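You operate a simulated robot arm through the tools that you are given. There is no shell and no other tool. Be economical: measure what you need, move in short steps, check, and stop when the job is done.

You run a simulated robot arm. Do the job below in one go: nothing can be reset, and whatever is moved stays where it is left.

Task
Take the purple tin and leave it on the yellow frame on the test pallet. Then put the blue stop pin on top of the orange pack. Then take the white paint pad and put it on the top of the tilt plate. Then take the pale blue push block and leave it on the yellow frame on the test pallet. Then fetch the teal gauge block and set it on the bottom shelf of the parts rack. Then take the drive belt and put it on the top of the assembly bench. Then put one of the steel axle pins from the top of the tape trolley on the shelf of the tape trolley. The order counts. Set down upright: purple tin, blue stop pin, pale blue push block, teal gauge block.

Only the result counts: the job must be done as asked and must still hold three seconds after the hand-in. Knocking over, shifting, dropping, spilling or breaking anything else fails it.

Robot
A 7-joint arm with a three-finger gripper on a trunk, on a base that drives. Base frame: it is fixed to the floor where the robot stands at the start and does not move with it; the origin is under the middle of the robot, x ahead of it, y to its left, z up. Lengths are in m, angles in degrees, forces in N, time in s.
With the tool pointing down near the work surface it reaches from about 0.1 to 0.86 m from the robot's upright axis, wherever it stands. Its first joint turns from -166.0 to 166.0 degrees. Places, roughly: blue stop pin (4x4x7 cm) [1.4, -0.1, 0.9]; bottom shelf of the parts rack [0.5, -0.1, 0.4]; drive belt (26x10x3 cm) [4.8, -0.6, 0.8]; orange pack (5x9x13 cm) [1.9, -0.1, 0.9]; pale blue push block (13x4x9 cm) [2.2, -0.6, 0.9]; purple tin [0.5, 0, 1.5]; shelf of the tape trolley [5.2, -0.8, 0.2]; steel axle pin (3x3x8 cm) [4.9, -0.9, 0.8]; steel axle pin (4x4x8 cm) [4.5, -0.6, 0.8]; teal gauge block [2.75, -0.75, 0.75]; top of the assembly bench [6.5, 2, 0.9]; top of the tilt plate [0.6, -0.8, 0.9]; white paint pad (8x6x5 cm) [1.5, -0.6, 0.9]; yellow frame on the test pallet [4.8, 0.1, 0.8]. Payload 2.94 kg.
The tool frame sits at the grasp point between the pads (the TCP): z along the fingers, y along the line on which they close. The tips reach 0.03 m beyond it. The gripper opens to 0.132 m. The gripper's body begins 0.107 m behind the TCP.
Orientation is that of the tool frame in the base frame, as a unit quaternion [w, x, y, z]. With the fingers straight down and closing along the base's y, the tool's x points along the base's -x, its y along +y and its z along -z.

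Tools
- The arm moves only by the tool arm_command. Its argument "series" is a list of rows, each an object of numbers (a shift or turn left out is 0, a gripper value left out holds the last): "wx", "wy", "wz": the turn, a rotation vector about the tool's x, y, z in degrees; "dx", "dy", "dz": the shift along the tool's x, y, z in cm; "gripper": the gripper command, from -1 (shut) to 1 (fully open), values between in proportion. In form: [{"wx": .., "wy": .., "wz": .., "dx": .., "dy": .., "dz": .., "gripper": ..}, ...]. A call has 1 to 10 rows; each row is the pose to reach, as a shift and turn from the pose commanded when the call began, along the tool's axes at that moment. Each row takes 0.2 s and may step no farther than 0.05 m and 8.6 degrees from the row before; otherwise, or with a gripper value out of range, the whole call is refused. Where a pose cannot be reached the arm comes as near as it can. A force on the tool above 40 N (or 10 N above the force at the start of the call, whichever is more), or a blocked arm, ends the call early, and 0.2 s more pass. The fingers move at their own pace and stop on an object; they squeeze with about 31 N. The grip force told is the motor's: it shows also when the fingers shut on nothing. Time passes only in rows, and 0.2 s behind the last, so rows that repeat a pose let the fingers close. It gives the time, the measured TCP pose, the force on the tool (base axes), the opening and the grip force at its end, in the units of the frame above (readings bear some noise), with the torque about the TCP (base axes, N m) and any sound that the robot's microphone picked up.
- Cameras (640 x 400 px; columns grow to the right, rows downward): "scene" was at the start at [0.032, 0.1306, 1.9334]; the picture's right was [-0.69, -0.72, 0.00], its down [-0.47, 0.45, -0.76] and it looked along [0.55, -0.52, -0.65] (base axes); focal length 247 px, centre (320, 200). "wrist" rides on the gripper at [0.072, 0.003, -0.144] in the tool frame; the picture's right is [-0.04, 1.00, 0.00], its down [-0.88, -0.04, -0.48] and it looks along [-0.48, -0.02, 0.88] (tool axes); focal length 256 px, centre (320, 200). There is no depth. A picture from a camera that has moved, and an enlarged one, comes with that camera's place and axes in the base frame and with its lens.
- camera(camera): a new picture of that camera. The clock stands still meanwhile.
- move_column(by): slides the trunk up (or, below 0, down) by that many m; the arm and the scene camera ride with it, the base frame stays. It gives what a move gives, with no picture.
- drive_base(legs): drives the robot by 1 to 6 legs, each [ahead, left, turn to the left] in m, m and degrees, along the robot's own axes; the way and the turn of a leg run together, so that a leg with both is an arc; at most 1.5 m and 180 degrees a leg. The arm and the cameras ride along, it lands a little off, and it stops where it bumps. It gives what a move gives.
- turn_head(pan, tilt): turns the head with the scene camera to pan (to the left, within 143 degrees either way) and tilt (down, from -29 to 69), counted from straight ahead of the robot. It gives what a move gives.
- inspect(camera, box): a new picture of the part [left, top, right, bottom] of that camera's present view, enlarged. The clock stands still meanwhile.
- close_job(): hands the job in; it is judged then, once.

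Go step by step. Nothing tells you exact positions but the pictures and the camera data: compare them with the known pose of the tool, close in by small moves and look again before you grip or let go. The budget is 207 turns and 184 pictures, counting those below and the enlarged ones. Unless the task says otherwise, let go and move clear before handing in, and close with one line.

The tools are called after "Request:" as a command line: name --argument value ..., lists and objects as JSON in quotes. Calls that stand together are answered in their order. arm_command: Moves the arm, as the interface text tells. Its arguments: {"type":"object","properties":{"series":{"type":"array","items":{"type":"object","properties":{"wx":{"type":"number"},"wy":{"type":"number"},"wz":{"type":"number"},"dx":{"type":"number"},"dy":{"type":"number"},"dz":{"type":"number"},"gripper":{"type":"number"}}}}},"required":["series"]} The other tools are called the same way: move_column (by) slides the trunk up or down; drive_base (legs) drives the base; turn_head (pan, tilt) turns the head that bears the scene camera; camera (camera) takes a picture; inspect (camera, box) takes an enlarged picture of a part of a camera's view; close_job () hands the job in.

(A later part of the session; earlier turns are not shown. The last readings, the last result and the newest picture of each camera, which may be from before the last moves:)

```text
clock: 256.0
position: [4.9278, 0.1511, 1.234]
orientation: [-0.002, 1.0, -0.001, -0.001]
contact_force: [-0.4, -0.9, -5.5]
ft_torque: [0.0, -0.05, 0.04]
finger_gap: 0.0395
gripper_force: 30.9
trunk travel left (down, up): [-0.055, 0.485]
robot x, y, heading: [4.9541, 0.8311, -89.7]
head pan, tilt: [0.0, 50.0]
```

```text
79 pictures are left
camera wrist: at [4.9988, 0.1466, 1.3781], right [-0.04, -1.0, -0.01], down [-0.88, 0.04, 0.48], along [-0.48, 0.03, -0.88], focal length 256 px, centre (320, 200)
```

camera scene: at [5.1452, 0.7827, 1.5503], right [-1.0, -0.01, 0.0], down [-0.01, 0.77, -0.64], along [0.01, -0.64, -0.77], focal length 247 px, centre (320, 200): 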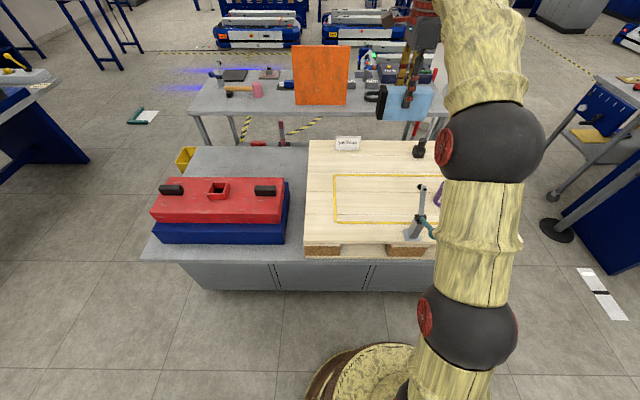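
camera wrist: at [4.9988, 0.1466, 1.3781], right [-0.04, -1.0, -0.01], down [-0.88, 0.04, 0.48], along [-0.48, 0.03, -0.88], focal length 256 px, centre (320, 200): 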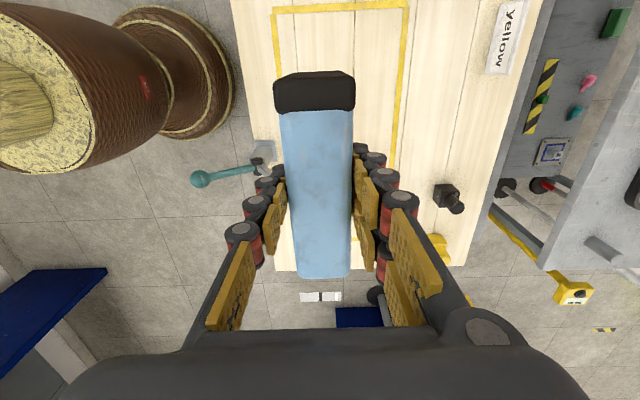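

Now over [4.975, 0.12] and down close to the surface.

Request:
arm_command --series '[{"dx": 2.4, "dy": 1.5}, {"dx": 4.7, "dy": 3.1}, {"dx": 4.7, "dy": 3.1, "dz": 5}, {"dx": 4.7, "dy": 3.1, "dz": 10}, {"dx": 4.7, "dy": 3.1, "dz": 15}, {"dx": 4.7, "dy": 3.1, "dz": 20}, {"dx": 4.7, "dy": 3.1, "dz": 25}, {"dx": 4.7, "dy": 3.1, "dz": 30}, {"dx": 4.7, "dy": 3.1, "dz": 33}, {"dx": 4.7, "dy": 3.1, "dz": 33}]'

Request:
camera --camera "wrist"

Request:
inspect --camera "scene" --box '[300, 130, 460, 260]'

```text
clock: 258.2
position: [4.9752, 0.1226, 0.9016]
orientation: [-0.003, 1.0, -0.001, -0.001]
contact_force: [0.2, -1.2, -3.7]
ft_torque: [0.01, -0.06, -0.05]
finger_gap: 0.0395
gripper_force: 30.8
trunk travel left (down, up): [-0.055, 0.485]
robot x, y, heading: [4.9548, 0.8293, -89.5]
head pan, tilt: [0.0, 50.0]
```

```text
78 pictures are left
camera wrist: at [5.046, 0.1173, 1.0466], right [-0.05, -1.0, 0.0], down [-0.88, 0.04, 0.48], along [-0.48, 0.03, -0.88], focal length 256 px, centre (320, 200)
```

wrist: 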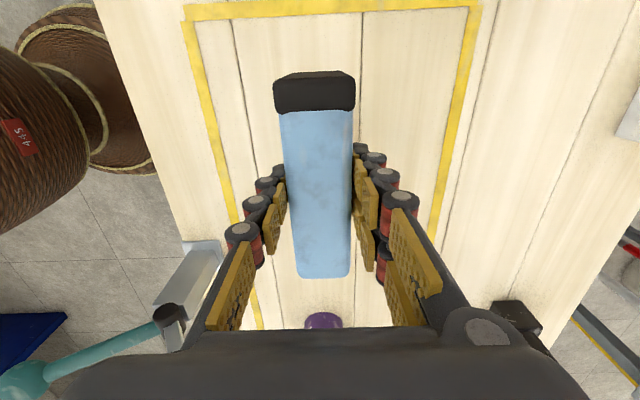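

```text
3.08 times, centred on (380, 195) of scene
camera zoom: at [5.1453, 0.7826, 1.5503], right [-1.0, -0.01, 0.0], down [-0.01, 0.77, -0.64], along [0.01, -0.64, -0.77], focal length 761 px, centre (135, 215)
```

zoom: 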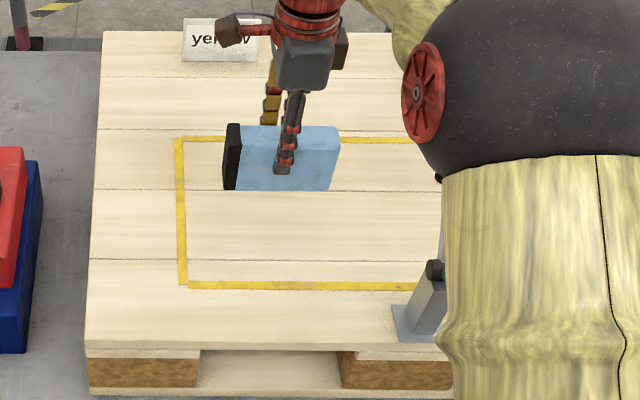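

Inside the frame and clear of the clamp. I lower to contact.

Request:
arm_command --series '[{"dz": 3}, {"dz": 5}, {"dz": 6}, {"dz": 6.5}, {"dz": 7}, {"dz": 7.5}, {"dz": 8}, {"dz": 8.5}, {"dz": 9}, {"dz": 9.3}]'

```text
clock: 260.4
position: [4.9726, 0.1242, 0.8108]
orientation: [0.0, 1.0, -0.002, -0.001]
contact_force: [0.6, -3.8, 27.8]
ft_torque: [-0.15, 0.03, 0.19]
finger_gap: 0.0397
gripper_force: 31.1
trunk travel left (down, up): [-0.055, 0.485]
robot x, y, heading: [4.9536, 0.8328, -89.3]
head pan, tilt: [0.0, 50.0]
```

Touched down at 0.811. I ease off, open, and rise.

Request:
arm_command --series '[{"dz": -0.2}, {"dz": -0.2, "gripper": -0.2}, {"dz": -0.2, "gripper": 0.0}, {"dz": -0.2, "gripper": 0.2}, {"dz": -0.2}, {"dz": -3}, {"dz": -7}, {"dz": -11}, {"dz": -15}, {"dz": -15}]'

Request:
inspect --camera "scene" --box '[300, 130, 460, 260]'

```text
clock: 262.6
position: [4.9731, 0.1245, 0.9601]
orientation: [-0.002, 1.0, -0.001, -0.002]
contact_force: [-0.2, -1.2, 0.4]
ft_torque: [0.01, -0.03, 0.02]
finger_gap: 0.0792
gripper_force: 0.2
trunk travel left (down, up): [-0.055, 0.485]
robot x, y, heading: [4.9539, 0.8296, -89.4]
head pan, tilt: [0.0, 50.0]
```

```text
3.08 times, centred on (380, 195) of scene
camera zoom: at [5.1452, 0.7835, 1.5503], right [-1.0, -0.01, 0.0], down [-0.01, 0.77, -0.64], along [0.01, -0.64, -0.77], focal length 761 px, centre (135, 215)
```

zoom: 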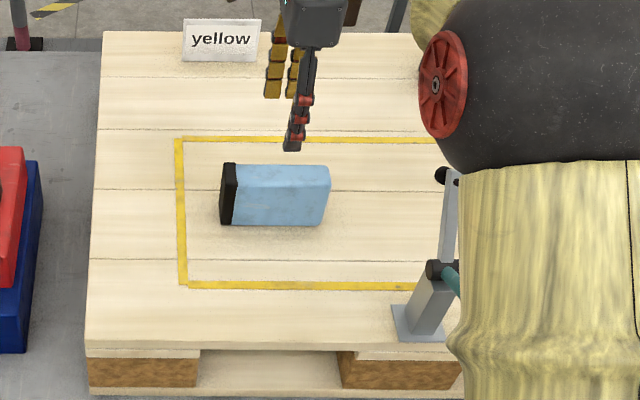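

The push block stands in the frame. Next the teal gauge block on the grey table, reachable from its south side; I retract and go back through the gate.

Request:
arm_command --series '[{"dz": -4}, {"dz": -8}, {"dz": -12}, {"dz": -16, "dy": -2}, {"dz": -20, "dy": -5}, {"dz": -24, "dy": -8}, {"dz": -27, "dy": -12}, {"dz": -29, "dy": -16}, {"dz": -29, "dy": -20.5}, {"dz": -29, "dy": -25}]'

Request:
arm_command --series '[{"dy": -4}, {"dy": -8}, {"dy": -9}]'

Request:
move_column --by 0.2

Request:
drive_base --legs '[[-0.1, 0, -0.4], [0, -1.11, 0]]'

Request:
turn_head --pan 0 --tilt 60

Request:
camera --camera "scene"

```text
clock: 264.8
position: [4.9745, 0.3721, 1.2512]
orientation: [-0.002, 1.0, 0.0, -0.001]
contact_force: [0.7, -0.4, 0.6]
ft_torque: [0.01, 0.02, 0.01]
finger_gap: 0.0791
gripper_force: 0.1
trunk travel left (down, up): [-0.055, 0.485]
robot x, y, heading: [4.9511, 0.8289, -89.4]
head pan, tilt: [0.0, 50.0]
```

```text
clock: 265.6
position: [4.9749, 0.4625, 1.2512]
orientation: [-0.003, 1.0, -0.001, -0.001]
contact_force: [0.1, 0.8, -0.1]
ft_torque: [0.0, 0.02, 0.02]
finger_gap: 0.0791
gripper_force: 0.0
trunk travel left (down, up): [-0.055, 0.485]
robot x, y, heading: [4.9587, 0.8331, -89.6]
head pan, tilt: [0.0, 50.0]
```

```text
clock: 267.8
position: [4.9743, 0.4616, 1.4512]
orientation: [-0.002, 1.0, 0.0, -0.001]
contact_force: [0.0, -0.1, 0.5]
ft_torque: [0.0, 0.01, 0.0]
finger_gap: 0.0791
gripper_force: 0.1
trunk travel left (down, up): [-0.255, 0.285]
robot x, y, heading: [4.9561, 0.8275, -89.4]
head pan, tilt: [0.0, 50.0]
```

```text
clock: 274.2
position: [3.8603, 0.5583, 1.4527]
orientation: [-0.002, 1.0, -0.004, -0.001]
contact_force: [0.0, 0.3, -0.2]
ft_torque: [0.0, -0.02, 0.01]
finger_gap: 0.0792
gripper_force: 0.1
trunk travel left (down, up): [-0.255, 0.285]
robot x, y, heading: [3.8412, 0.9245, -89.8]
head pan, tilt: [0.0, 50.0]
```

```text
clock: 275.0
position: [3.8591, 0.5568, 1.4521]
orientation: [-0.003, 1.0, -0.003, -0.001]
contact_force: [-0.9, 1.6, -0.9]
ft_torque: [-0.01, 0.02, -0.02]
finger_gap: 0.0794
gripper_force: 0.2
trunk travel left (down, up): [-0.255, 0.285]
robot x, y, heading: [3.8395, 0.9271, -89.7]
head pan, tilt: [0.0, 60.0]
```

```text
75 pictures are left
camera scene: at [4.0319, 0.8887, 1.7378], right [-1.0, 0.0, 0.0], down [0.0, 0.87, -0.5], along [0.0, -0.5, -0.87], focal length 247 px, centre (320, 200)
```

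scene: 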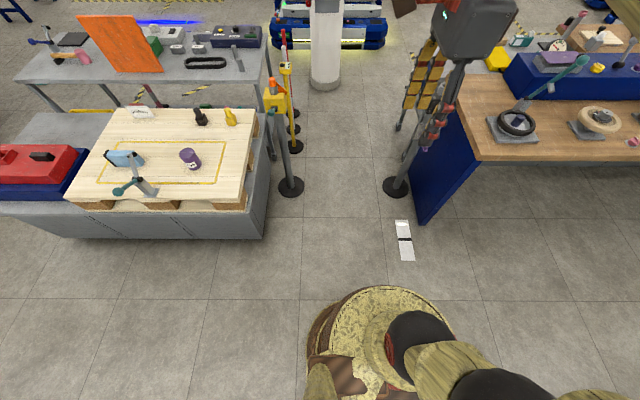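

Lined up with the gate again. I drive south through it, turn around in the wider spot, and back round the grey table's corner.

Request:
drive_base --legs '[[0.9, 0, 0], [0.8, 0, 0]]'

Request:
drive_base --legs '[[0, 0, 179.8], [-0.38, 0.22, 0], [-0.2, 0.4, 0], [-0.03, 0.58, 0]]'

Request:
turn_head --pan -5 --tilt 50

Request:
camera --camera "scene"

```text
clock: 283.6
position: [3.8638, -1.1444, 1.4523]
orientation: [-0.002, 1.0, -0.005, -0.001]
contact_force: [0.2, -0.1, 0.9]
ft_torque: [0.03, 0.02, -0.03]
finger_gap: 0.0792
gripper_force: 0.0
trunk travel left (down, up): [-0.255, 0.285]
robot x, y, heading: [3.8421, -0.7738, -90.0]
head pan, tilt: [0.0, 60.0]
```

```text
clock: 298.8
position: [2.6244, -1.0048, 1.4523]
orientation: [0.001, 0.011, 1.0, -0.003]
contact_force: [0.6, 0.2, 0.3]
ft_torque: [0.0, -0.06, 0.03]
finger_gap: 0.079
gripper_force: 0.0
trunk travel left (down, up): [-0.255, 0.285]
robot x, y, heading: [2.6394, -1.3717, 89.4]
head pan, tilt: [0.0, 60.0]
```

```text
clock: 299.5
position: [2.6255, -1.0042, 1.452]
orientation: [0.001, 0.01, 1.0, -0.002]
contact_force: [0.5, 0.3, 0.6]
ft_torque: [0.0, -0.03, 0.04]
finger_gap: 0.0793
gripper_force: 0.0
trunk travel left (down, up): [-0.255, 0.285]
robot x, y, heading: [2.6408, -1.3734, 89.5]
head pan, tilt: [-5.0, 50.0]
```

```text
74 pictures are left
camera scene: at [2.4559, -1.3251, 1.7502], right [1.0, -0.1, 0.0], down [-0.07, -0.76, -0.64], along [0.06, 0.64, -0.77], focal length 247 px, centre (320, 200)
```

scene: 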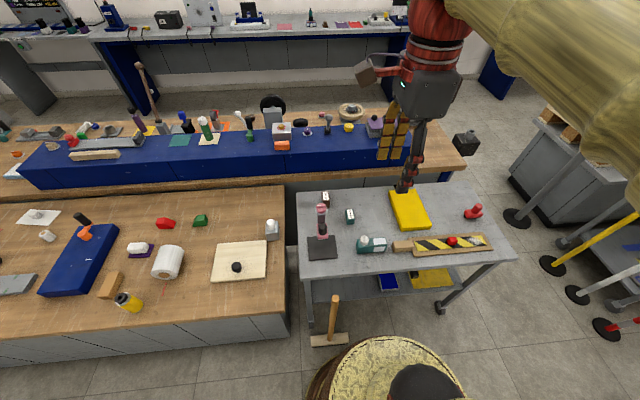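

Request:
inspect --camera "scene" --box '[290, 170, 490, 300]'

Request:
inspect --camera "scene" --box '[310, 180, 370, 230]'

```text
3.08 times, centred on (390, 235) of scene
camera zoom: at [2.4559, -1.3251, 1.7502], right [1.0, -0.1, 0.0], down [-0.07, -0.76, -0.64], along [0.06, 0.64, -0.77], focal length 761 px, centre (105, 92)
```

zoom: 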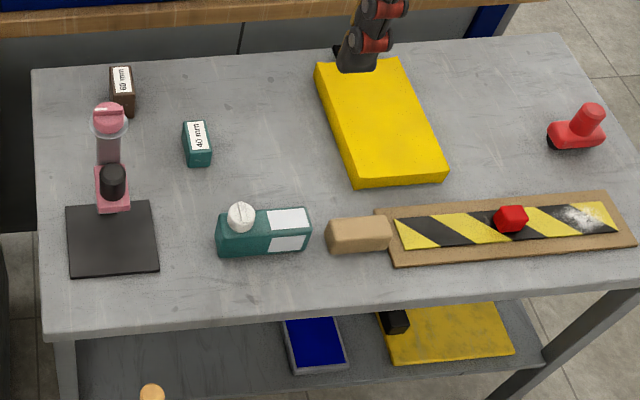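

```text
8.00 times, centred on (340, 205) of scene
camera zoom: at [2.4559, -1.3251, 1.7502], right [1.0, -0.1, 0.0], down [-0.07, -0.76, -0.64], along [0.06, 0.64, -0.77], focal length 1979 px, centre (160, 160)
```

zoom: 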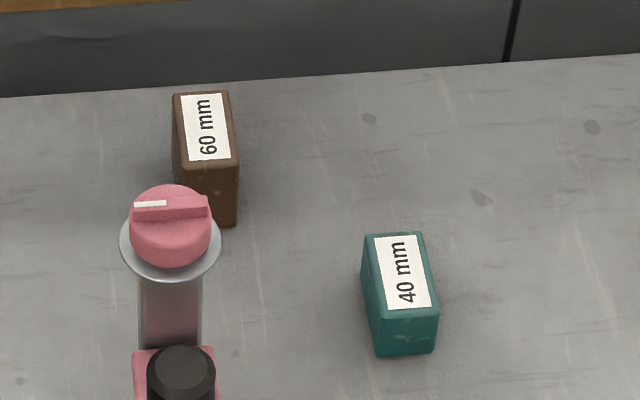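

The teal "40 mm" block stands at about [2.667, −0.63], top z about 0.79. Because it must go under a shelf, I'll grasp it with a forward-tilted hand; I first try turning the hand so that its camera is on the upper side.

Request:
arm_command --series '[{"wz": 8.5}, {"wz": 17}, {"wz": 25.5}, {"wz": 34}, {"wz": 42.5}, {"wz": 51}, {"wz": 59.5}, {"wz": 68}, {"wz": 76.5}, {"wz": 85}]'

```text
clock: 301.7
position: [2.6569, -1.0053, 1.4512]
orientation: [0.0, 0.681, 0.732, -0.004]
contact_force: [0.4, 0.4, 0.0]
ft_torque: [-0.02, 0.08, -0.02]
finger_gap: 0.0794
gripper_force: 0.3
out of reach, approached as far as the arm can: row 10
trunk travel left (down, up): [-0.255, 0.285]
robot x, y, heading: [2.6398, -1.3709, 89.4]
head pan, tilt: [-5.0, 50.0]
```

It nearly reaches; I try pitching forward from here.

Request:
arm_command --series '[{"wy": 8}, {"wy": 16}, {"wy": 24}, {"wy": 32}, {"wy": 40}, {"wy": 40}]'

```text
clock: 303.1
position: [2.6561, -1.0055, 1.451]
orientation: [-0.248, 0.643, 0.686, 0.234]
contact_force: [0.0, -0.4, -0.2]
ft_torque: [0.01, 0.03, 0.01]
finger_gap: 0.0793
gripper_force: 0.1
trunk travel left (down, up): [-0.255, 0.285]
robot x, y, heading: [2.636, -1.3752, 89.8]
head pan, tilt: [-5.0, 50.0]
```

That works: the hand is pitched 40° forward with the camera on top. I trim the yaw, pitch a little more and lower the trunk.

Request:
arm_command --series '[{"wy": 4, "wx": -1.3, "wz": 1.5}, {"wy": 8, "wx": -2.6, "wz": 3.0}, {"wy": 8, "wx": -2.6, "wz": 3.0}]'

Request:
move_column --by -0.25

Request:
camera --camera "wrist"

Request:
camera --camera "scene"

```text
clock: 303.9
position: [2.6573, -1.0053, 1.4504]
orientation: [-0.287, 0.648, 0.645, 0.286]
contact_force: [0.5, -0.5, -0.6]
ft_torque: [0.0, -0.04, -0.01]
finger_gap: 0.079
gripper_force: 0.1
trunk travel left (down, up): [-0.255, 0.285]
robot x, y, heading: [2.6388, -1.3733, 89.7]
head pan, tilt: [-5.0, 50.0]
```

```text
clock: 306.5
position: [2.6571, -1.006, 1.2007]
orientation: [-0.287, 0.648, 0.646, 0.285]
contact_force: [0.3, 0.3, 0.8]
ft_torque: [0.0, 0.01, 0.02]
finger_gap: 0.0791
gripper_force: 0.1
trunk travel left (down, up): [-0.005, 0.535]
robot x, y, heading: [2.6392, -1.3729, 89.6]
head pan, tilt: [-5.0, 50.0]
```

```text
71 pictures are left
camera wrist: at [2.6591, -1.0647, 1.3521], right [1.0, -0.03, -0.03], down [-0.04, -0.94, -0.33], along [-0.02, 0.33, -0.94], focal length 256 px, centre (320, 200)
```

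wrist: 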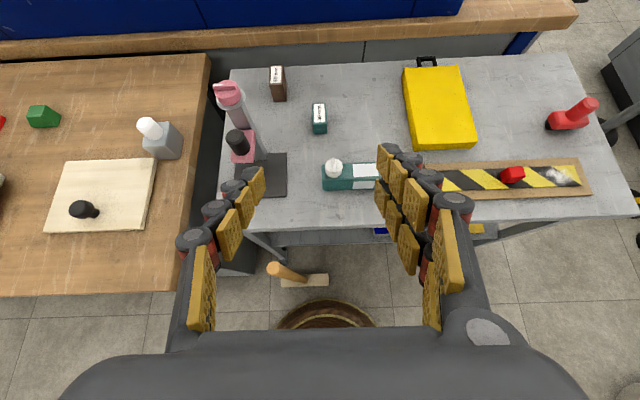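

```text
70 pictures are left
camera scene: at [2.456, -1.3253, 1.5004], right [1.0, -0.1, 0.0], down [-0.07, -0.76, -0.64], along [0.06, 0.64, -0.77], focal length 247 px, centre (320, 200)
```

scene: 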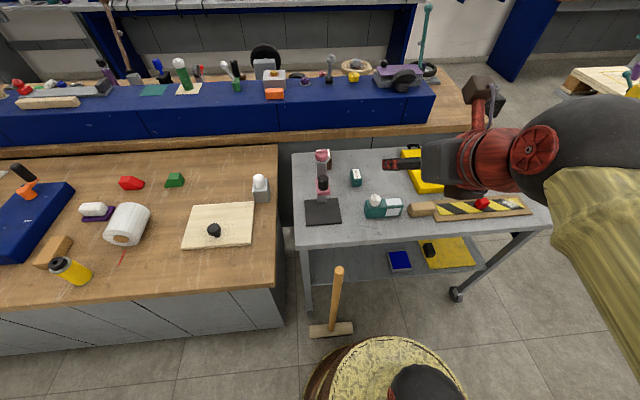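

The hand is in the right attitude. I move along its own axis to about 10 cm from the block.

Request:
arm_command --series '[{"dx": -0.6, "dz": 4.6}, {"dx": -1.2, "dz": 9.2}, {"dx": -1.8, "dz": 13.8}, {"dx": -2.4, "dz": 18.4}, {"dx": -3, "dz": 23}, {"dx": -3.6, "dz": 27.6}, {"dx": -4.2, "dz": 32.2}, {"dx": -4.8, "dz": 36.8}, {"dx": -5.4, "dz": 41}, {"dx": -5.8, "dz": 44}]'

Request:
camera --camera "wrist"

Request:
inspect --camera "scene" --box '[300, 130, 450, 240]'

```text
clock: 308.7
position: [2.6568, -0.7182, 0.8652]
orientation: [-0.287, 0.647, 0.645, 0.287]
contact_force: [-0.9, -3.7, 12.4]
ft_torque: [-1.36, -0.16, -0.09]
finger_gap: 0.0793
gripper_force: 0.2
trunk travel left (down, up): [-0.005, 0.535]
robot x, y, heading: [2.6355, -1.3752, 89.4]
head pan, tilt: [-5.0, 50.0]
```

```text
69 pictures are left
camera wrist: at [2.6591, -0.7778, 1.0152], right [1.0, -0.03, -0.03], down [-0.04, -0.94, -0.34], along [-0.02, 0.34, -0.94], focal length 256 px, centre (320, 200)
```

wrist: 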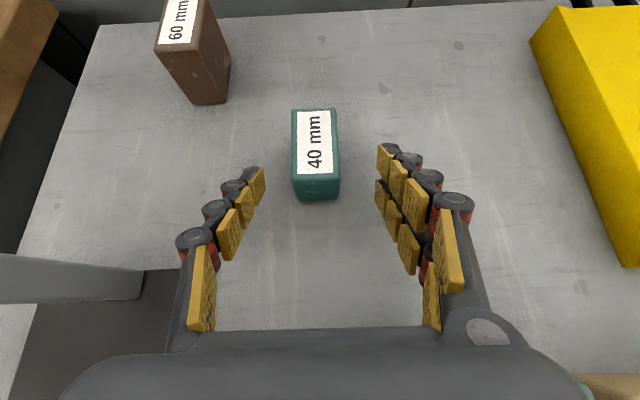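

```text
3.64 times, centred on (375, 185) of scene
camera zoom: at [2.456, -1.3266, 1.5006], right [1.0, -0.1, 0.0], down [-0.07, -0.76, -0.64], along [0.06, 0.64, -0.77], focal length 900 px, centre (120, 254)
```

zoom: 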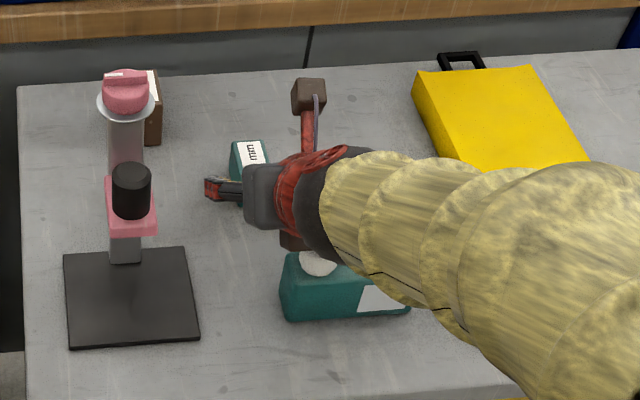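

The force shows the hand's underside touches the white knob of the teal box. I back off at once and check.

Request:
arm_command --series '[{"dz": -3, "dx": 1}, {"dz": -7, "dx": 2}, {"dz": -11, "dx": 4}, {"dz": -11, "dx": 4}]'

Request:
inspect --camera "scene" --box '[300, 130, 450, 240]'

```text
clock: 309.7
position: [2.656, -0.7738, 0.9633]
orientation: [-0.285, 0.648, 0.646, 0.285]
contact_force: [0.2, 1.4, 0.0]
ft_torque: [-0.1, 0.02, -0.01]
finger_gap: 0.0792
gripper_force: 0.2
trunk travel left (down, up): [-0.005, 0.535]
robot x, y, heading: [2.638, -1.376, 89.3]
head pan, tilt: [-5.0, 50.0]
```

```text
3.64 times, centred on (375, 185) of scene
camera zoom: at [2.456, -1.323, 1.5001], right [1.0, -0.1, 0.0], down [-0.07, -0.76, -0.64], along [0.06, 0.64, -0.77], focal length 900 px, centre (120, 254)
```

zoom: 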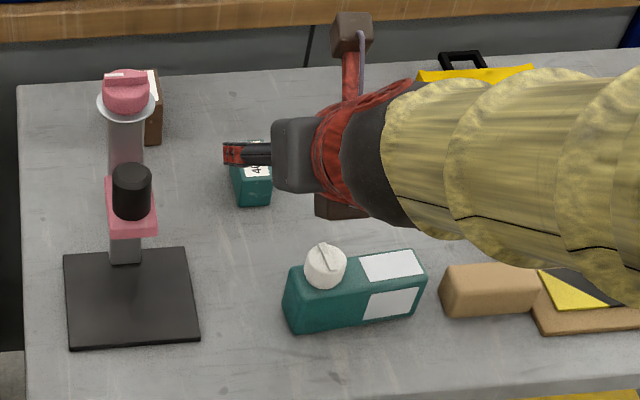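

Combining the views, the block's top is really at z about 0.835 (table about 0.79), at [2.655, −0.663]. The neighbour box was only nudged by several millimetres. I use a steeper hand, 30° pitch, which stays clear of it.

Request:
arm_command --series '[{"dz": -2, "wy": -5}, {"dz": -2, "wy": -10}, {"dz": -2, "wy": -15}, {"dz": -2, "wy": -17.8}, {"dz": 2, "dx": 0.3, "wy": -17.8}, {"dz": 5, "dx": 0.5, "wy": -17.8}, {"dz": 7.7, "dx": 0.5, "wy": -17.8}, {"dz": 7.7, "dx": 0.5, "wy": -17.8}]'

Request:
camera --camera "wrist"

Request:
inspect --camera "scene" --box '[300, 130, 450, 240]'

```text
clock: 311.5
position: [2.6612, -0.7132, 0.9169]
orientation: [-0.186, 0.682, 0.684, 0.179]
contact_force: [0.6, 0.3, 0.2]
ft_torque: [-0.03, 0.02, 0.02]
finger_gap: 0.0792
gripper_force: 0.1
out of reach, approached as far as the arm can: row 1, 4, 5, 6, 7, 8
trunk travel left (down, up): [-0.005, 0.535]
robot x, y, heading: [2.6354, -1.3727, 89.2]
head pan, tilt: [-5.0, 50.0]
```

```text
66 pictures are left
camera wrist: at [2.6647, -0.7234, 1.0777], right [1.0, -0.03, -0.03], down [-0.03, -1.0, -0.03], along [-0.03, 0.03, -1.0], focal length 256 px, centre (320, 200)
```

wrist: 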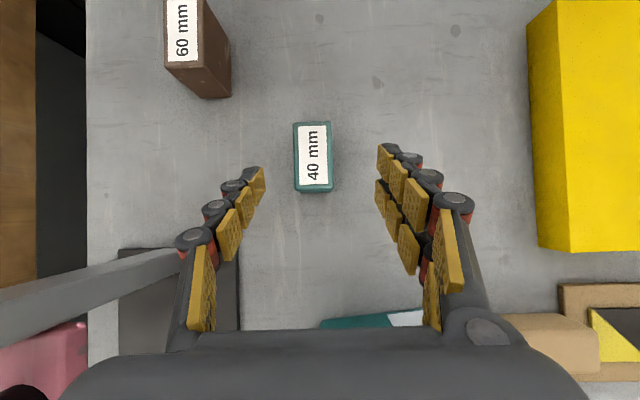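

```text
3.64 times, centred on (375, 185) of scene
camera zoom: at [2.456, -1.3245, 1.5003], right [1.0, -0.1, 0.0], down [-0.07, -0.76, -0.64], along [0.06, 0.64, -0.77], focal length 900 px, centre (120, 254)
```

zoom: 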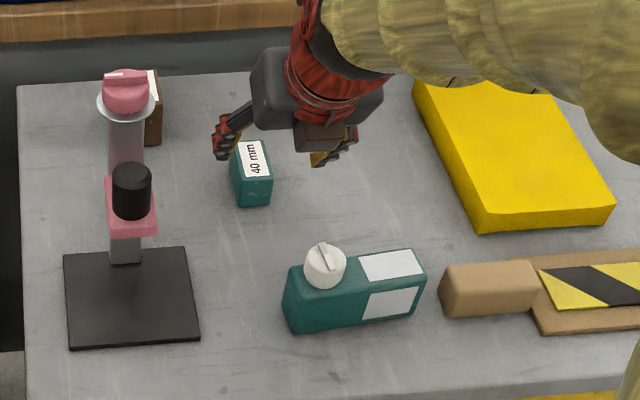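

A straight-down view gives the block's top at about z 0.857, centre [2.655, −0.68]. I approach along the hand's axis.

Request:
arm_command --series '[{"dz": 2, "dy": -0.6, "dx": -0.1}, {"dz": 4, "dy": -0.6, "dx": -0.2}, {"dz": 5.5, "dy": -0.6, "dx": -0.3}, {"dz": 6.5, "dy": -0.6, "dx": -0.3}, {"dz": 7.2, "dy": -0.6, "dx": -0.3}, {"dz": 7.2, "dy": -0.6, "dx": -0.3}]'

Request:
camera --camera "wrist"

Request:
inspect --camera "scene" --box '[330, 150, 400, 220]'

```text
clock: 312.9
position: [2.6555, -0.6807, 0.8538]
orientation: [-0.187, 0.682, 0.683, 0.18]
contact_force: [-0.2, -1.5, 5.2]
ft_torque: [-0.08, -0.22, -0.07]
finger_gap: 0.0805
gripper_force: 0.8
out of reach, approached as far as the arm can: row 1
trunk travel left (down, up): [-0.005, 0.535]
robot x, y, heading: [2.6396, -1.3725, 89.6]
head pan, tilt: [-5.0, 50.0]
```

```text
64 pictures are left
camera wrist: at [2.659, -0.691, 1.015], right [1.0, -0.03, -0.03], down [-0.03, -1.0, -0.03], along [-0.03, 0.03, -1.0], focal length 256 px, centre (320, 200)
```

wrist: 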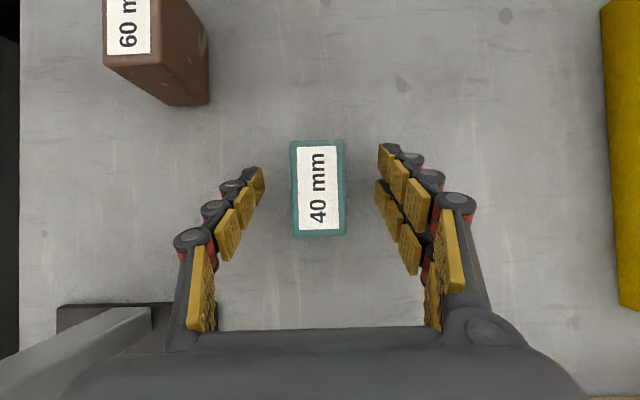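

```text
5.71 times, centred on (365, 185) of scene
camera zoom: at [2.456, -1.3254, 1.5003], right [1.0, -0.1, 0.0], down [-0.07, -0.76, -0.64], along [0.06, 0.64, -0.77], focal length 1414 px, centre (63, 286)
```

zoom: 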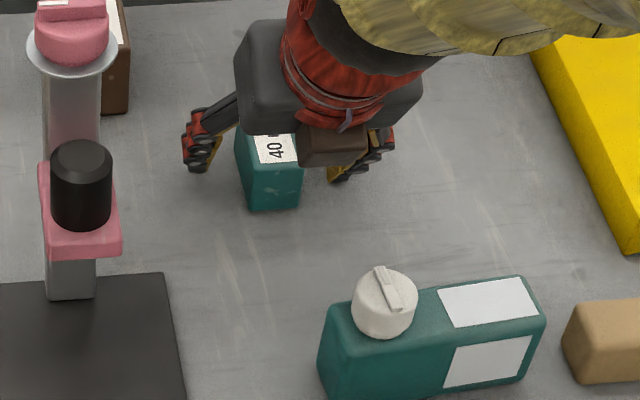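

The tips just brush the table. I lift 4 mm and close on the block.

Request:
arm_command --series '[{"dz": -0.3, "dx": 0.15}, {"dz": -0.3, "dx": 0.15, "gripper": -1}, {"dz": -0.3, "dx": 0.15}, {"dz": -0.3, "dx": 0.15}, {"dz": -0.3, "dx": 0.15}, {"dz": -0.3, "dx": 0.15}, {"dz": -0.3, "dx": 0.15}, {"dz": -0.3, "dx": 0.15}]'

Request:
arm_command --series '[{"dx": 0.3, "dz": -0.4}, {"dx": 0.6, "dz": -0.9}, {"dx": 1.2, "dz": -2}, {"dx": 2, "dz": -3.5}, {"dx": 2.5, "dz": -4.4}, {"dx": 2.5, "dz": -4.4}]'

Request:
camera --camera "wrist"

Request:
inspect --camera "scene" --box '[330, 140, 400, 210]'

```text
clock: 314.7
position: [2.6558, -0.6811, 0.8581]
orientation: [-0.189, 0.682, 0.684, 0.18]
contact_force: [1.7, 1.6, 4.3]
ft_torque: [-0.01, 0.01, -0.03]
finger_gap: 0.033
gripper_force: 30.9
trunk travel left (down, up): [-0.005, 0.535]
robot x, y, heading: [2.6373, -1.3732, 89.5]
head pan, tilt: [-5.0, 50.0]
```

```text
clock: 316.1
position: [2.6607, -0.6813, 0.9045]
orientation: [-0.187, 0.682, 0.684, 0.179]
contact_force: [0.5, 0.3, -2.3]
ft_torque: [-0.02, 0.01, 0.0]
finger_gap: 0.0333
gripper_force: 31.2
out of reach, approached as far as the arm can: row 3, 4, 5, 6
trunk travel left (down, up): [-0.005, 0.535]
robot x, y, heading: [2.64, -1.3721, 89.3]
head pan, tilt: [-5.0, 50.0]
```

```text
62 pictures are left
camera wrist: at [2.6659, -0.6918, 1.0665], right [1.0, -0.03, -0.03], down [-0.03, -1.0, -0.03], along [-0.03, 0.03, -1.0], focal length 256 px, centre (320, 200)
```

wrist: 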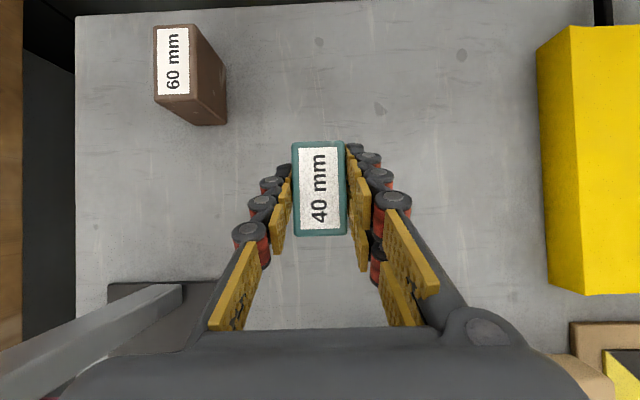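

```text
5.71 times, centred on (365, 175) of scene
camera zoom: at [2.456, -1.3248, 1.5003], right [1.0, -0.1, 0.0], down [-0.07, -0.76, -0.64], along [0.06, 0.64, -0.77], focal length 1414 px, centre (63, 343)
```

zoom: 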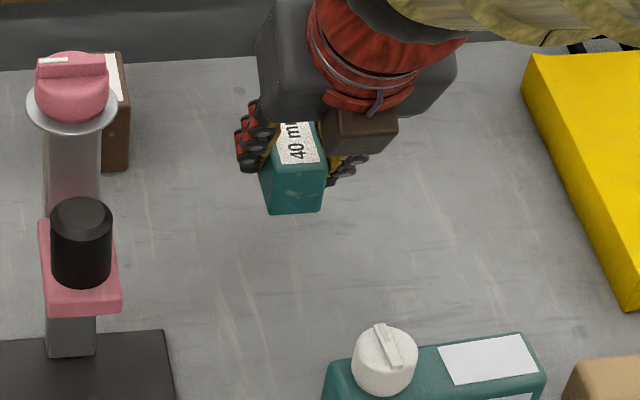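

The block is held and level. I go up first, then back over the edge.

Request:
arm_command --series '[{"dx": 2, "dz": -3.4}, {"dx": 4, "dz": -6.9}, {"dx": 6, "dz": -10.4}, {"dx": 8, "dz": -13.9}, {"dx": 7, "dz": -18}, {"dx": 5.5, "dz": -22}, {"dx": 3, "dz": -26}, {"dx": 0, "dz": -29}, {"dx": -3.5, "dz": -31.5}, {"dx": -7, "dz": -34}]'

Request:
arm_command --series '[{"dx": -3.5, "dz": -2}, {"dx": -7, "dz": -4}, {"dx": -7, "dz": -4}]'

Request:
camera --camera "scene"

```text
clock: 318.3
position: [2.6683, -0.9115, 1.1641]
orientation: [-0.186, 0.682, 0.684, 0.181]
contact_force: [-0.4, 1.4, -2.9]
ft_torque: [-0.01, -0.02, 0.02]
finger_gap: 0.0331
gripper_force: 31.5
out of reach, approached as far as the arm can: row 1, 2, 3, 4, 5, 6, 7, 8, 9, 10
trunk travel left (down, up): [-0.005, 0.535]
robot x, y, heading: [2.6364, -1.3713, 89.4]
head pan, tilt: [-5.0, 50.0]
```

```text
clock: 319.1
position: [2.6657, -0.9933, 1.1648]
orientation: [-0.183, 0.685, 0.682, 0.182]
contact_force: [0.3, -0.4, -2.0]
ft_torque: [0.06, -0.02, 0.0]
finger_gap: 0.0336
gripper_force: 31.3
trunk travel left (down, up): [-0.005, 0.535]
robot x, y, heading: [2.6385, -1.3738, 89.5]
head pan, tilt: [-5.0, 50.0]
```

```text
60 pictures are left
camera scene: at [2.4559, -1.3258, 1.5003], right [1.0, -0.1, 0.0], down [-0.07, -0.76, -0.64], along [0.06, 0.64, -0.77], focal length 247 px, centre (320, 200)
```

scene: 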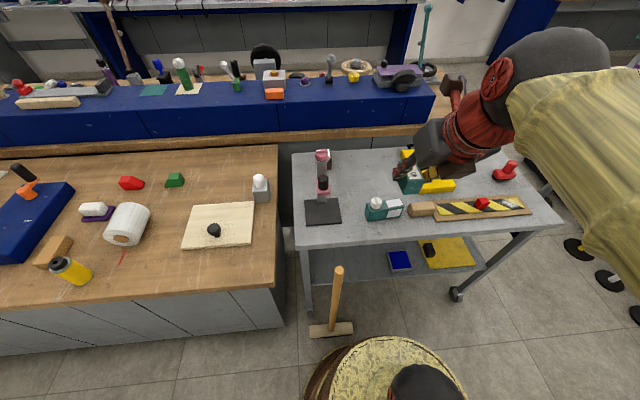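

Now west along the bench and round to the rack's front.

Request:
drive_base --legs '[[-0.1, 0, 0.5], [0, 1.45, 0], [0, 1.45, 0], [1.3, 0, 0], [0, 0, -90]]'

Request:
turn_head --pan 0 --tilt 45

Request:
camera --camera "scene"

```text
clock: 343.8
position: [0.118, -0.2225, 1.1646]
orientation: [-0.002, 0.966, 0.004, 0.258]
contact_force: [0.6, 0.2, -2.4]
ft_torque: [0.01, 0.0, -0.04]
finger_gap: 0.0334
gripper_force: 31.1
trunk travel left (down, up): [-0.005, 0.535]
robot x, y, heading: [-0.2638, -0.1952, 0.1]
head pan, tilt: [-5.0, 50.0]
```

```text
clock: 344.4
position: [0.1177, -0.2245, 1.1645]
orientation: [-0.002, 0.966, 0.003, 0.258]
contact_force: [0.4, 0.9, -3.0]
ft_torque: [-0.02, 0.01, -0.03]
finger_gap: 0.0334
gripper_force: 31.0
trunk travel left (down, up): [-0.005, 0.535]
robot x, y, heading: [-0.2628, -0.1994, -0.1]
head pan, tilt: [0.0, 45.0]
```

```text
59 pictures are left
camera scene: at [-0.2107, -0.0099, 1.5072], right [0.0, -1.0, 0.0], down [-0.71, 0.0, -0.71], along [0.71, 0.0, -0.71], focal length 247 px, centre (320, 200)
```

scene: 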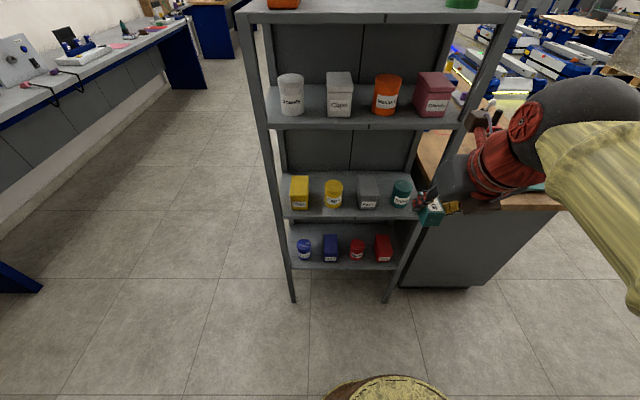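

Request:
inspect --camera "scene" --box '[270, 160, 430, 310]'

```text
2.67 times, centred on (350, 235) of scene
camera zoom: at [-0.2107, -0.0099, 1.5072], right [0.0, -1.0, 0.0], down [-0.71, 0.0, -0.71], along [0.71, 0.0, -0.71], focal length 660 px, centre (240, 107)
```

zoom: 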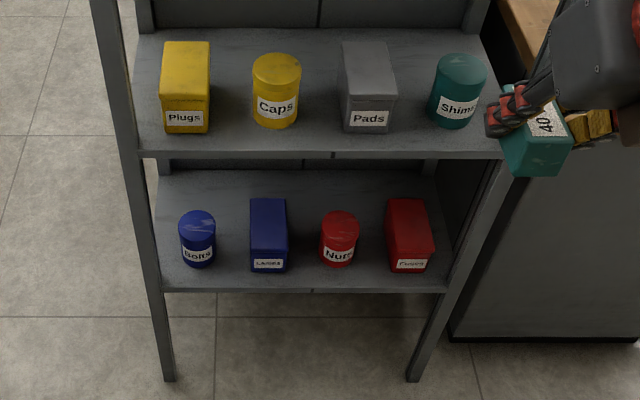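

The bottom shelf holds four tins and boxes in a row; the free gap nearest the middle is between the blue box and the red tin (y about −0.13), about 6 cm wide. I lower the hand in front of it to compare directly.

Request:
arm_command --series '[{"dx": -2.3, "dz": 4.0, "dy": -1}, {"dx": -4.6, "dz": 8.0, "dy": -2}, {"dx": -6.9, "dz": 12, "dy": -3}, {"dx": -9.2, "dz": 16, "dy": -4}, {"dx": -11.5, "dz": 20, "dy": -5}, {"dx": -13.8, "dz": 24, "dy": -6}, {"dx": -16.1, "dz": 28, "dy": -7}, {"dx": -18.4, "dz": 32, "dy": -8}, {"dx": -20.7, "dz": 36, "dy": -9}, {"dx": -23, "dz": 40, "dy": -9}]'

Request:
camera --camera "scene"

```text
clock: 346.6
position: [0.1195, -0.1311, 0.7031]
orientation: [-0.001, 0.966, 0.003, 0.26]
contact_force: [0.0, -0.7, -0.9]
ft_torque: [-0.03, 0.11, 0.0]
finger_gap: 0.0336
gripper_force: 30.7
out of reach, approached as far as the arm can: row 1, 2, 3, 4, 5, 6, 7, 8
trunk travel left (down, up): [-0.005, 0.535]
robot x, y, heading: [-0.2621, -0.199, 0.0]
head pan, tilt: [0.0, 45.0]
```

```text
57 pictures are left
camera scene: at [-0.2104, -0.0094, 1.5071], right [0.0, -1.0, 0.0], down [-0.71, 0.0, -0.71], along [0.71, 0.0, -0.71], focal length 247 px, centre (320, 200)
```

scene: 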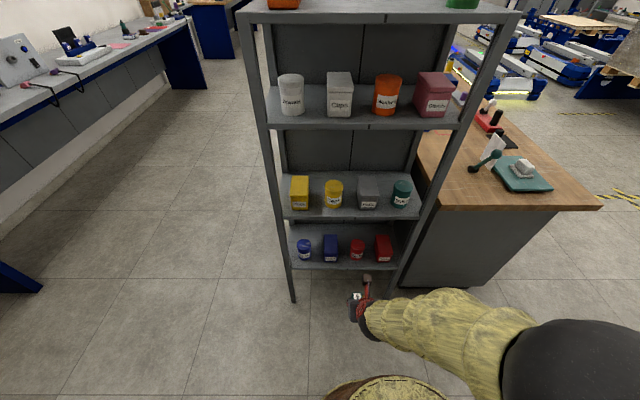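

Request:
inspect --camera "scene" --box '[315, 225, 375, 275]'

Request:
inspect --camera "scene" --box '[320, 250, 400, 320]'

```text
8.00 times, centred on (345, 250) of scene
camera zoom: at [-0.2104, -0.0094, 1.5071], right [0.0, -1.0, 0.0], down [-0.71, 0.0, -0.71], along [0.71, 0.0, -0.71], focal length 1979 px, centre (120, -200)
```

zoom: 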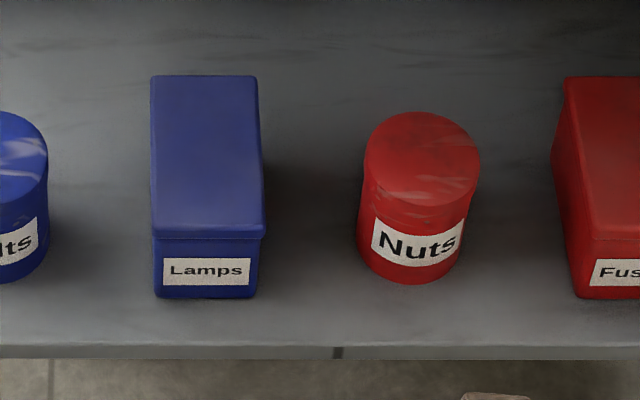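

```text
5.71 times, centred on (360, 285) of scene
camera zoom: at [-0.2104, -0.0094, 1.5071], right [0.0, -1.0, 0.0], down [-0.71, 0.0, -0.71], along [0.71, 0.0, -0.71], focal length 1414 px, centre (91, -286)
```

zoom: 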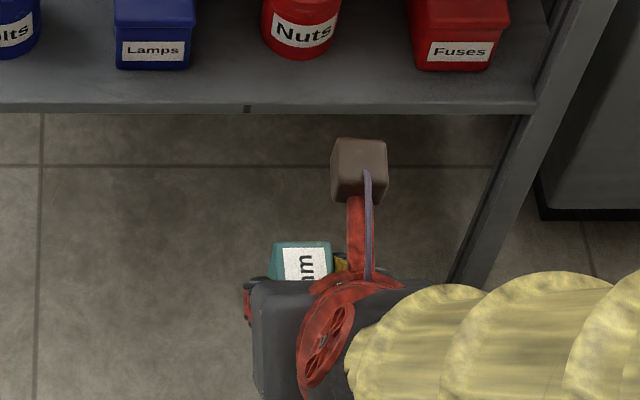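

The ledge in front of the items is 3.5 cm deep (edge x 0.41, item fronts 0.446), shelf z about 0.41, gap centre y −0.128. I'll set the block down with the fingers in front of the items, then push it in. First down and forward.

Request:
arm_command --series '[{"dx": -2.3, "dz": 4}, {"dx": -4.6, "dz": 8}, {"dx": -7, "dz": 12}, {"dx": -9.7, "dz": 16.7, "dy": -0.3}, {"dx": -6, "dz": 18.9, "dy": -0.3}, {"dx": -2, "dz": 21.2, "dy": -0.3}, {"dx": 2, "dz": 23.5, "dy": -0.3}, {"dx": 5, "dz": 25.3, "dy": -0.3}, {"dx": 5, "dz": 25.3, "dy": -0.3}]'

Request:
camera --camera "scene"

Request:
camera --camera "wrist"

```text
refused: row 4 steps farther than a row can; nothing moved
```

```text
54 pictures are left
camera scene: at [-0.2104, -0.0094, 1.5071], right [0.0, -1.0, 0.0], down [-0.71, 0.0, -0.71], along [0.71, 0.0, -0.71], focal length 247 px, centre (320, 200)
```

scene: 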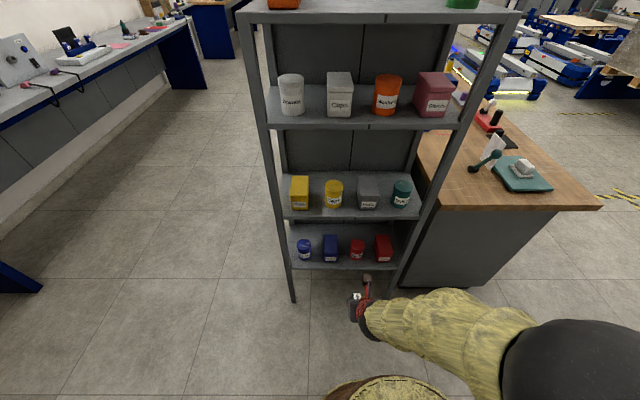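

```text
53 pictures are left
camera wrist: at [0.1097, -0.1359, 0.8646], right [-0.03, -1.0, -0.02], down [-1.0, 0.03, -0.03], along [0.03, 0.02, -1.0], focal length 256 px, centre (320, 200)
```

wrist: 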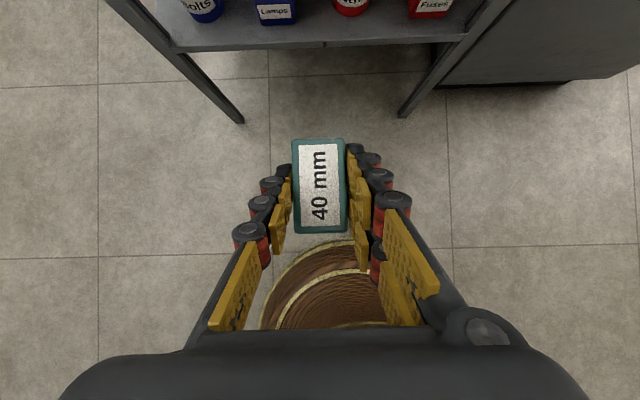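

A step was too long; I repeat with legal steps and no pictures until it has moved.

Request:
arm_command --series '[{"dx": -2.3, "dz": 4}, {"dx": -4.6, "dz": 8}, {"dx": -6.9, "dz": 12}, {"dx": -9.2, "dz": 15.9, "dy": -0.3}, {"dx": -9.5, "dz": 16.8, "dy": -0.3}, {"dx": -6, "dz": 18.9, "dy": -0.3}, {"dx": -2, "dz": 21.2, "dy": -0.3}, {"dx": 2, "dz": 23.5, "dy": -0.3}, {"dx": 5, "dz": 25.2, "dy": -0.3}, {"dx": 5, "dz": 25.2, "dy": -0.3}]'

```text
clock: 348.8
position: [0.2878, -0.1278, 0.5097]
orientation: [-0.002, 0.966, 0.003, 0.258]
contact_force: [-0.8, -0.1, -1.9]
ft_torque: [0.02, 0.0, 0.0]
finger_gap: 0.0331
gripper_force: 30.5
out of reach, approached as far as the arm can: row 4, 5, 6
trunk travel left (down, up): [-0.005, 0.535]
robot x, y, heading: [-0.2618, -0.2015, 0.1]
head pan, tilt: [0.0, 45.0]
```

Request:
camera --camera "wrist"

Request:
inspect --camera "scene" --box '[290, 200, 420, 310]'

```text
52 pictures are left
camera wrist: at [0.2777, -0.132, 0.6707], right [-0.03, -1.0, -0.02], down [-1.0, 0.03, -0.03], along [0.03, 0.02, -1.0], focal length 256 px, centre (320, 200)
```

wrist: 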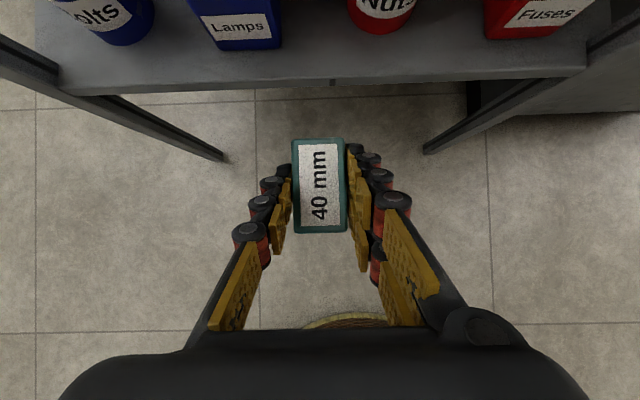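

```text
3.64 times, centred on (355, 255) of scene
camera zoom: at [-0.2102, -0.0098, 1.5072], right [0.0, -1.0, 0.0], down [-0.71, 0.0, -0.71], along [0.71, 0.0, -0.71], focal length 900 px, centre (193, 0)
```

zoom: 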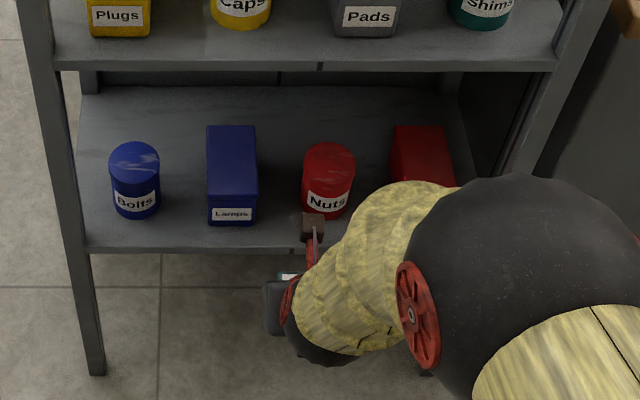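

Good alignment. I move forward over the ledge and then lower to contact.

Request:
arm_command --series '[{"dx": 3, "dz": 1.75, "dy": -0.3}, {"dx": 6, "dz": 3.5, "dy": -0.3}, {"dx": 9, "dz": 5.2, "dy": -0.3}, {"dx": 11.8, "dz": 6.8, "dy": -0.3}, {"dx": 11.8, "dz": 6.8, "dy": -0.3}]'

Request:
camera --camera "wrist"

Request:
inspect --camera "scene" --box '[290, 180, 450, 310]'

```text
clock: 350.0
position: [0.4228, -0.1234, 0.5097]
orientation: [-0.003, 0.966, 0.004, 0.258]
contact_force: [0.9, -0.6, -2.2]
ft_torque: [0.03, 0.03, 0.01]
finger_gap: 0.0337
gripper_force: 31.0
trunk travel left (down, up): [-0.005, 0.535]
robot x, y, heading: [-0.2651, -0.1952, 0.0]
head pan, tilt: [0.0, 45.0]
```

```text
50 pictures are left
camera wrist: at [0.4138, -0.1286, 0.6705], right [-0.03, -1.0, -0.02], down [-1.0, 0.03, -0.03], along [0.03, 0.02, -1.0], focal length 256 px, centre (320, 200)
```

wrist: 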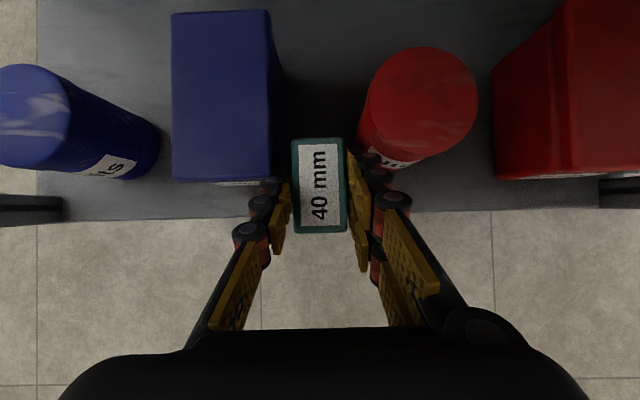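

```text
3.08 times, centred on (370, 245) of scene
camera zoom: at [-0.21, -0.0098, 1.5072], right [0.0, -1.0, 0.0], down [-0.71, 0.0, -0.71], along [0.71, 0.0, -0.71], focal length 761 px, centre (166, 62)
```

zoom: 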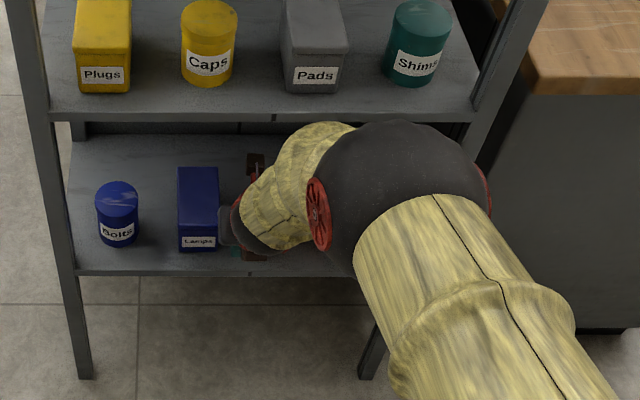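

The block sits over the ledge, centred before the gap. I lower it to contact.

Request:
arm_command --series '[{"dx": -0.35, "dz": -0.2, "dy": 0.3}, {"dx": -1.85, "dz": 2.4, "dy": 0.3}, {"dx": -2.6, "dz": 3.7, "dy": 0.3}, {"dx": -2.85, "dz": 4.1, "dy": 0.3}, {"dx": -3.1, "dz": 4.55, "dy": 0.3}, {"dx": -3.35, "dz": 5.0, "dy": 0.3}, {"dx": -3.6, "dz": 5.4, "dy": 0.3}, {"dx": -3.85, "dz": 5.85, "dy": 0.3}, {"dx": -4.1, "dz": 6.3, "dy": 0.3}]'

```text
clock: 351.4
position: [0.4234, -0.1253, 0.4568]
orientation: [-0.003, 0.965, 0.002, 0.263]
contact_force: [-3.7, 0.1, 15.2]
ft_torque: [0.01, 0.33, -0.03]
finger_gap: 0.0335
gripper_force: 31.0
trunk travel left (down, up): [-0.005, 0.535]
robot x, y, heading: [-0.2626, -0.1992, 0.2]
head pan, tilt: [0.0, 45.0]
stopped in row 7: the force on the tool passed its limit at 56 N (the readings are from after the stop); the commanded pose is now the measured one
```

Contact at TCP z 0.457. I ease off and open just a little, then check.

Request:
arm_command --series '[{"dx": 0.1, "dz": -0.17}, {"dx": 0.1, "dz": -0.17, "gripper": -0.4}, {"dx": 0.1, "dz": -0.17, "gripper": -0.3}, {"dx": 0.1, "dz": -0.17, "gripper": -0.3}, {"dx": 0.1, "dz": -0.17}]'

Request:
camera --camera "wrist"

```text
clock: 352.6
position: [0.4225, -0.1266, 0.4561]
orientation: [-0.002, 0.965, 0.003, 0.261]
contact_force: [1.7, -0.5, 1.5]
ft_torque: [-0.06, 0.03, -0.04]
finger_gap: 0.0464
gripper_force: 0.2
trunk travel left (down, up): [-0.005, 0.535]
robot x, y, heading: [-0.2621, -0.1963, 0.3]
head pan, tilt: [0.0, 45.0]
```

```text
48 pictures are left
camera wrist: at [0.4114, -0.1306, 0.6171], right [-0.03, -1.0, -0.03], down [-1.0, 0.03, -0.03], along [0.03, 0.02, -1.0], focal length 256 px, centre (320, 200)
```

wrist: 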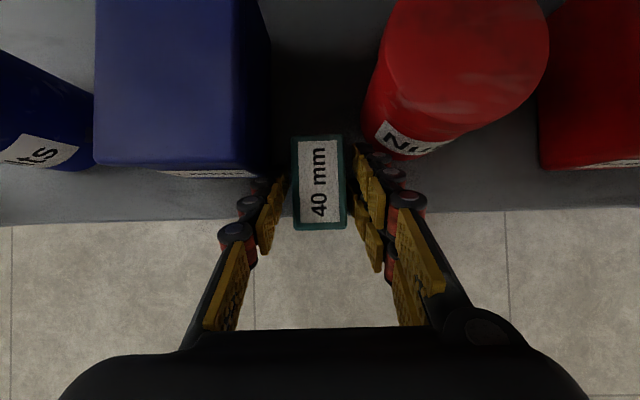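

The block stands on the ledge. I back the fingers out, close them, and push it gently 2 cm inward.

Request:
arm_command --series '[{"dx": -1.3, "dz": -0.75}, {"dx": -3, "dz": -1.75}, {"dx": -6, "dz": -3.5}, {"dx": -9, "dz": -5.2}, {"dx": -8.5, "dz": -6.1, "gripper": -1}, {"dx": -8.5, "dz": -6.1}, {"dx": -8.5, "dz": -6.1}]'

Request:
camera --camera "wrist"

```text
clock: 354.2
position: [0.3178, -0.1279, 0.4661]
orientation: [-0.002, 0.965, 0.003, 0.261]
contact_force: [-0.8, 0.0, -0.1]
ft_torque: [-0.04, 0.03, -0.03]
finger_gap: 0.0
gripper_force: 8.8
trunk travel left (down, up): [-0.005, 0.535]
robot x, y, heading: [-0.2647, -0.2003, 0.1]
head pan, tilt: [0.0, 45.0]
```

```text
47 pictures are left
camera wrist: at [0.3072, -0.1315, 0.6269], right [-0.03, -1.0, -0.03], down [-1.0, 0.03, -0.03], along [0.03, 0.02, -1.0], focal length 256 px, centre (320, 200)
```

wrist: 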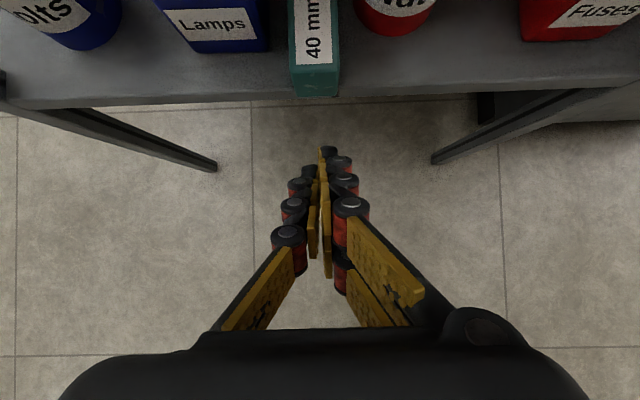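

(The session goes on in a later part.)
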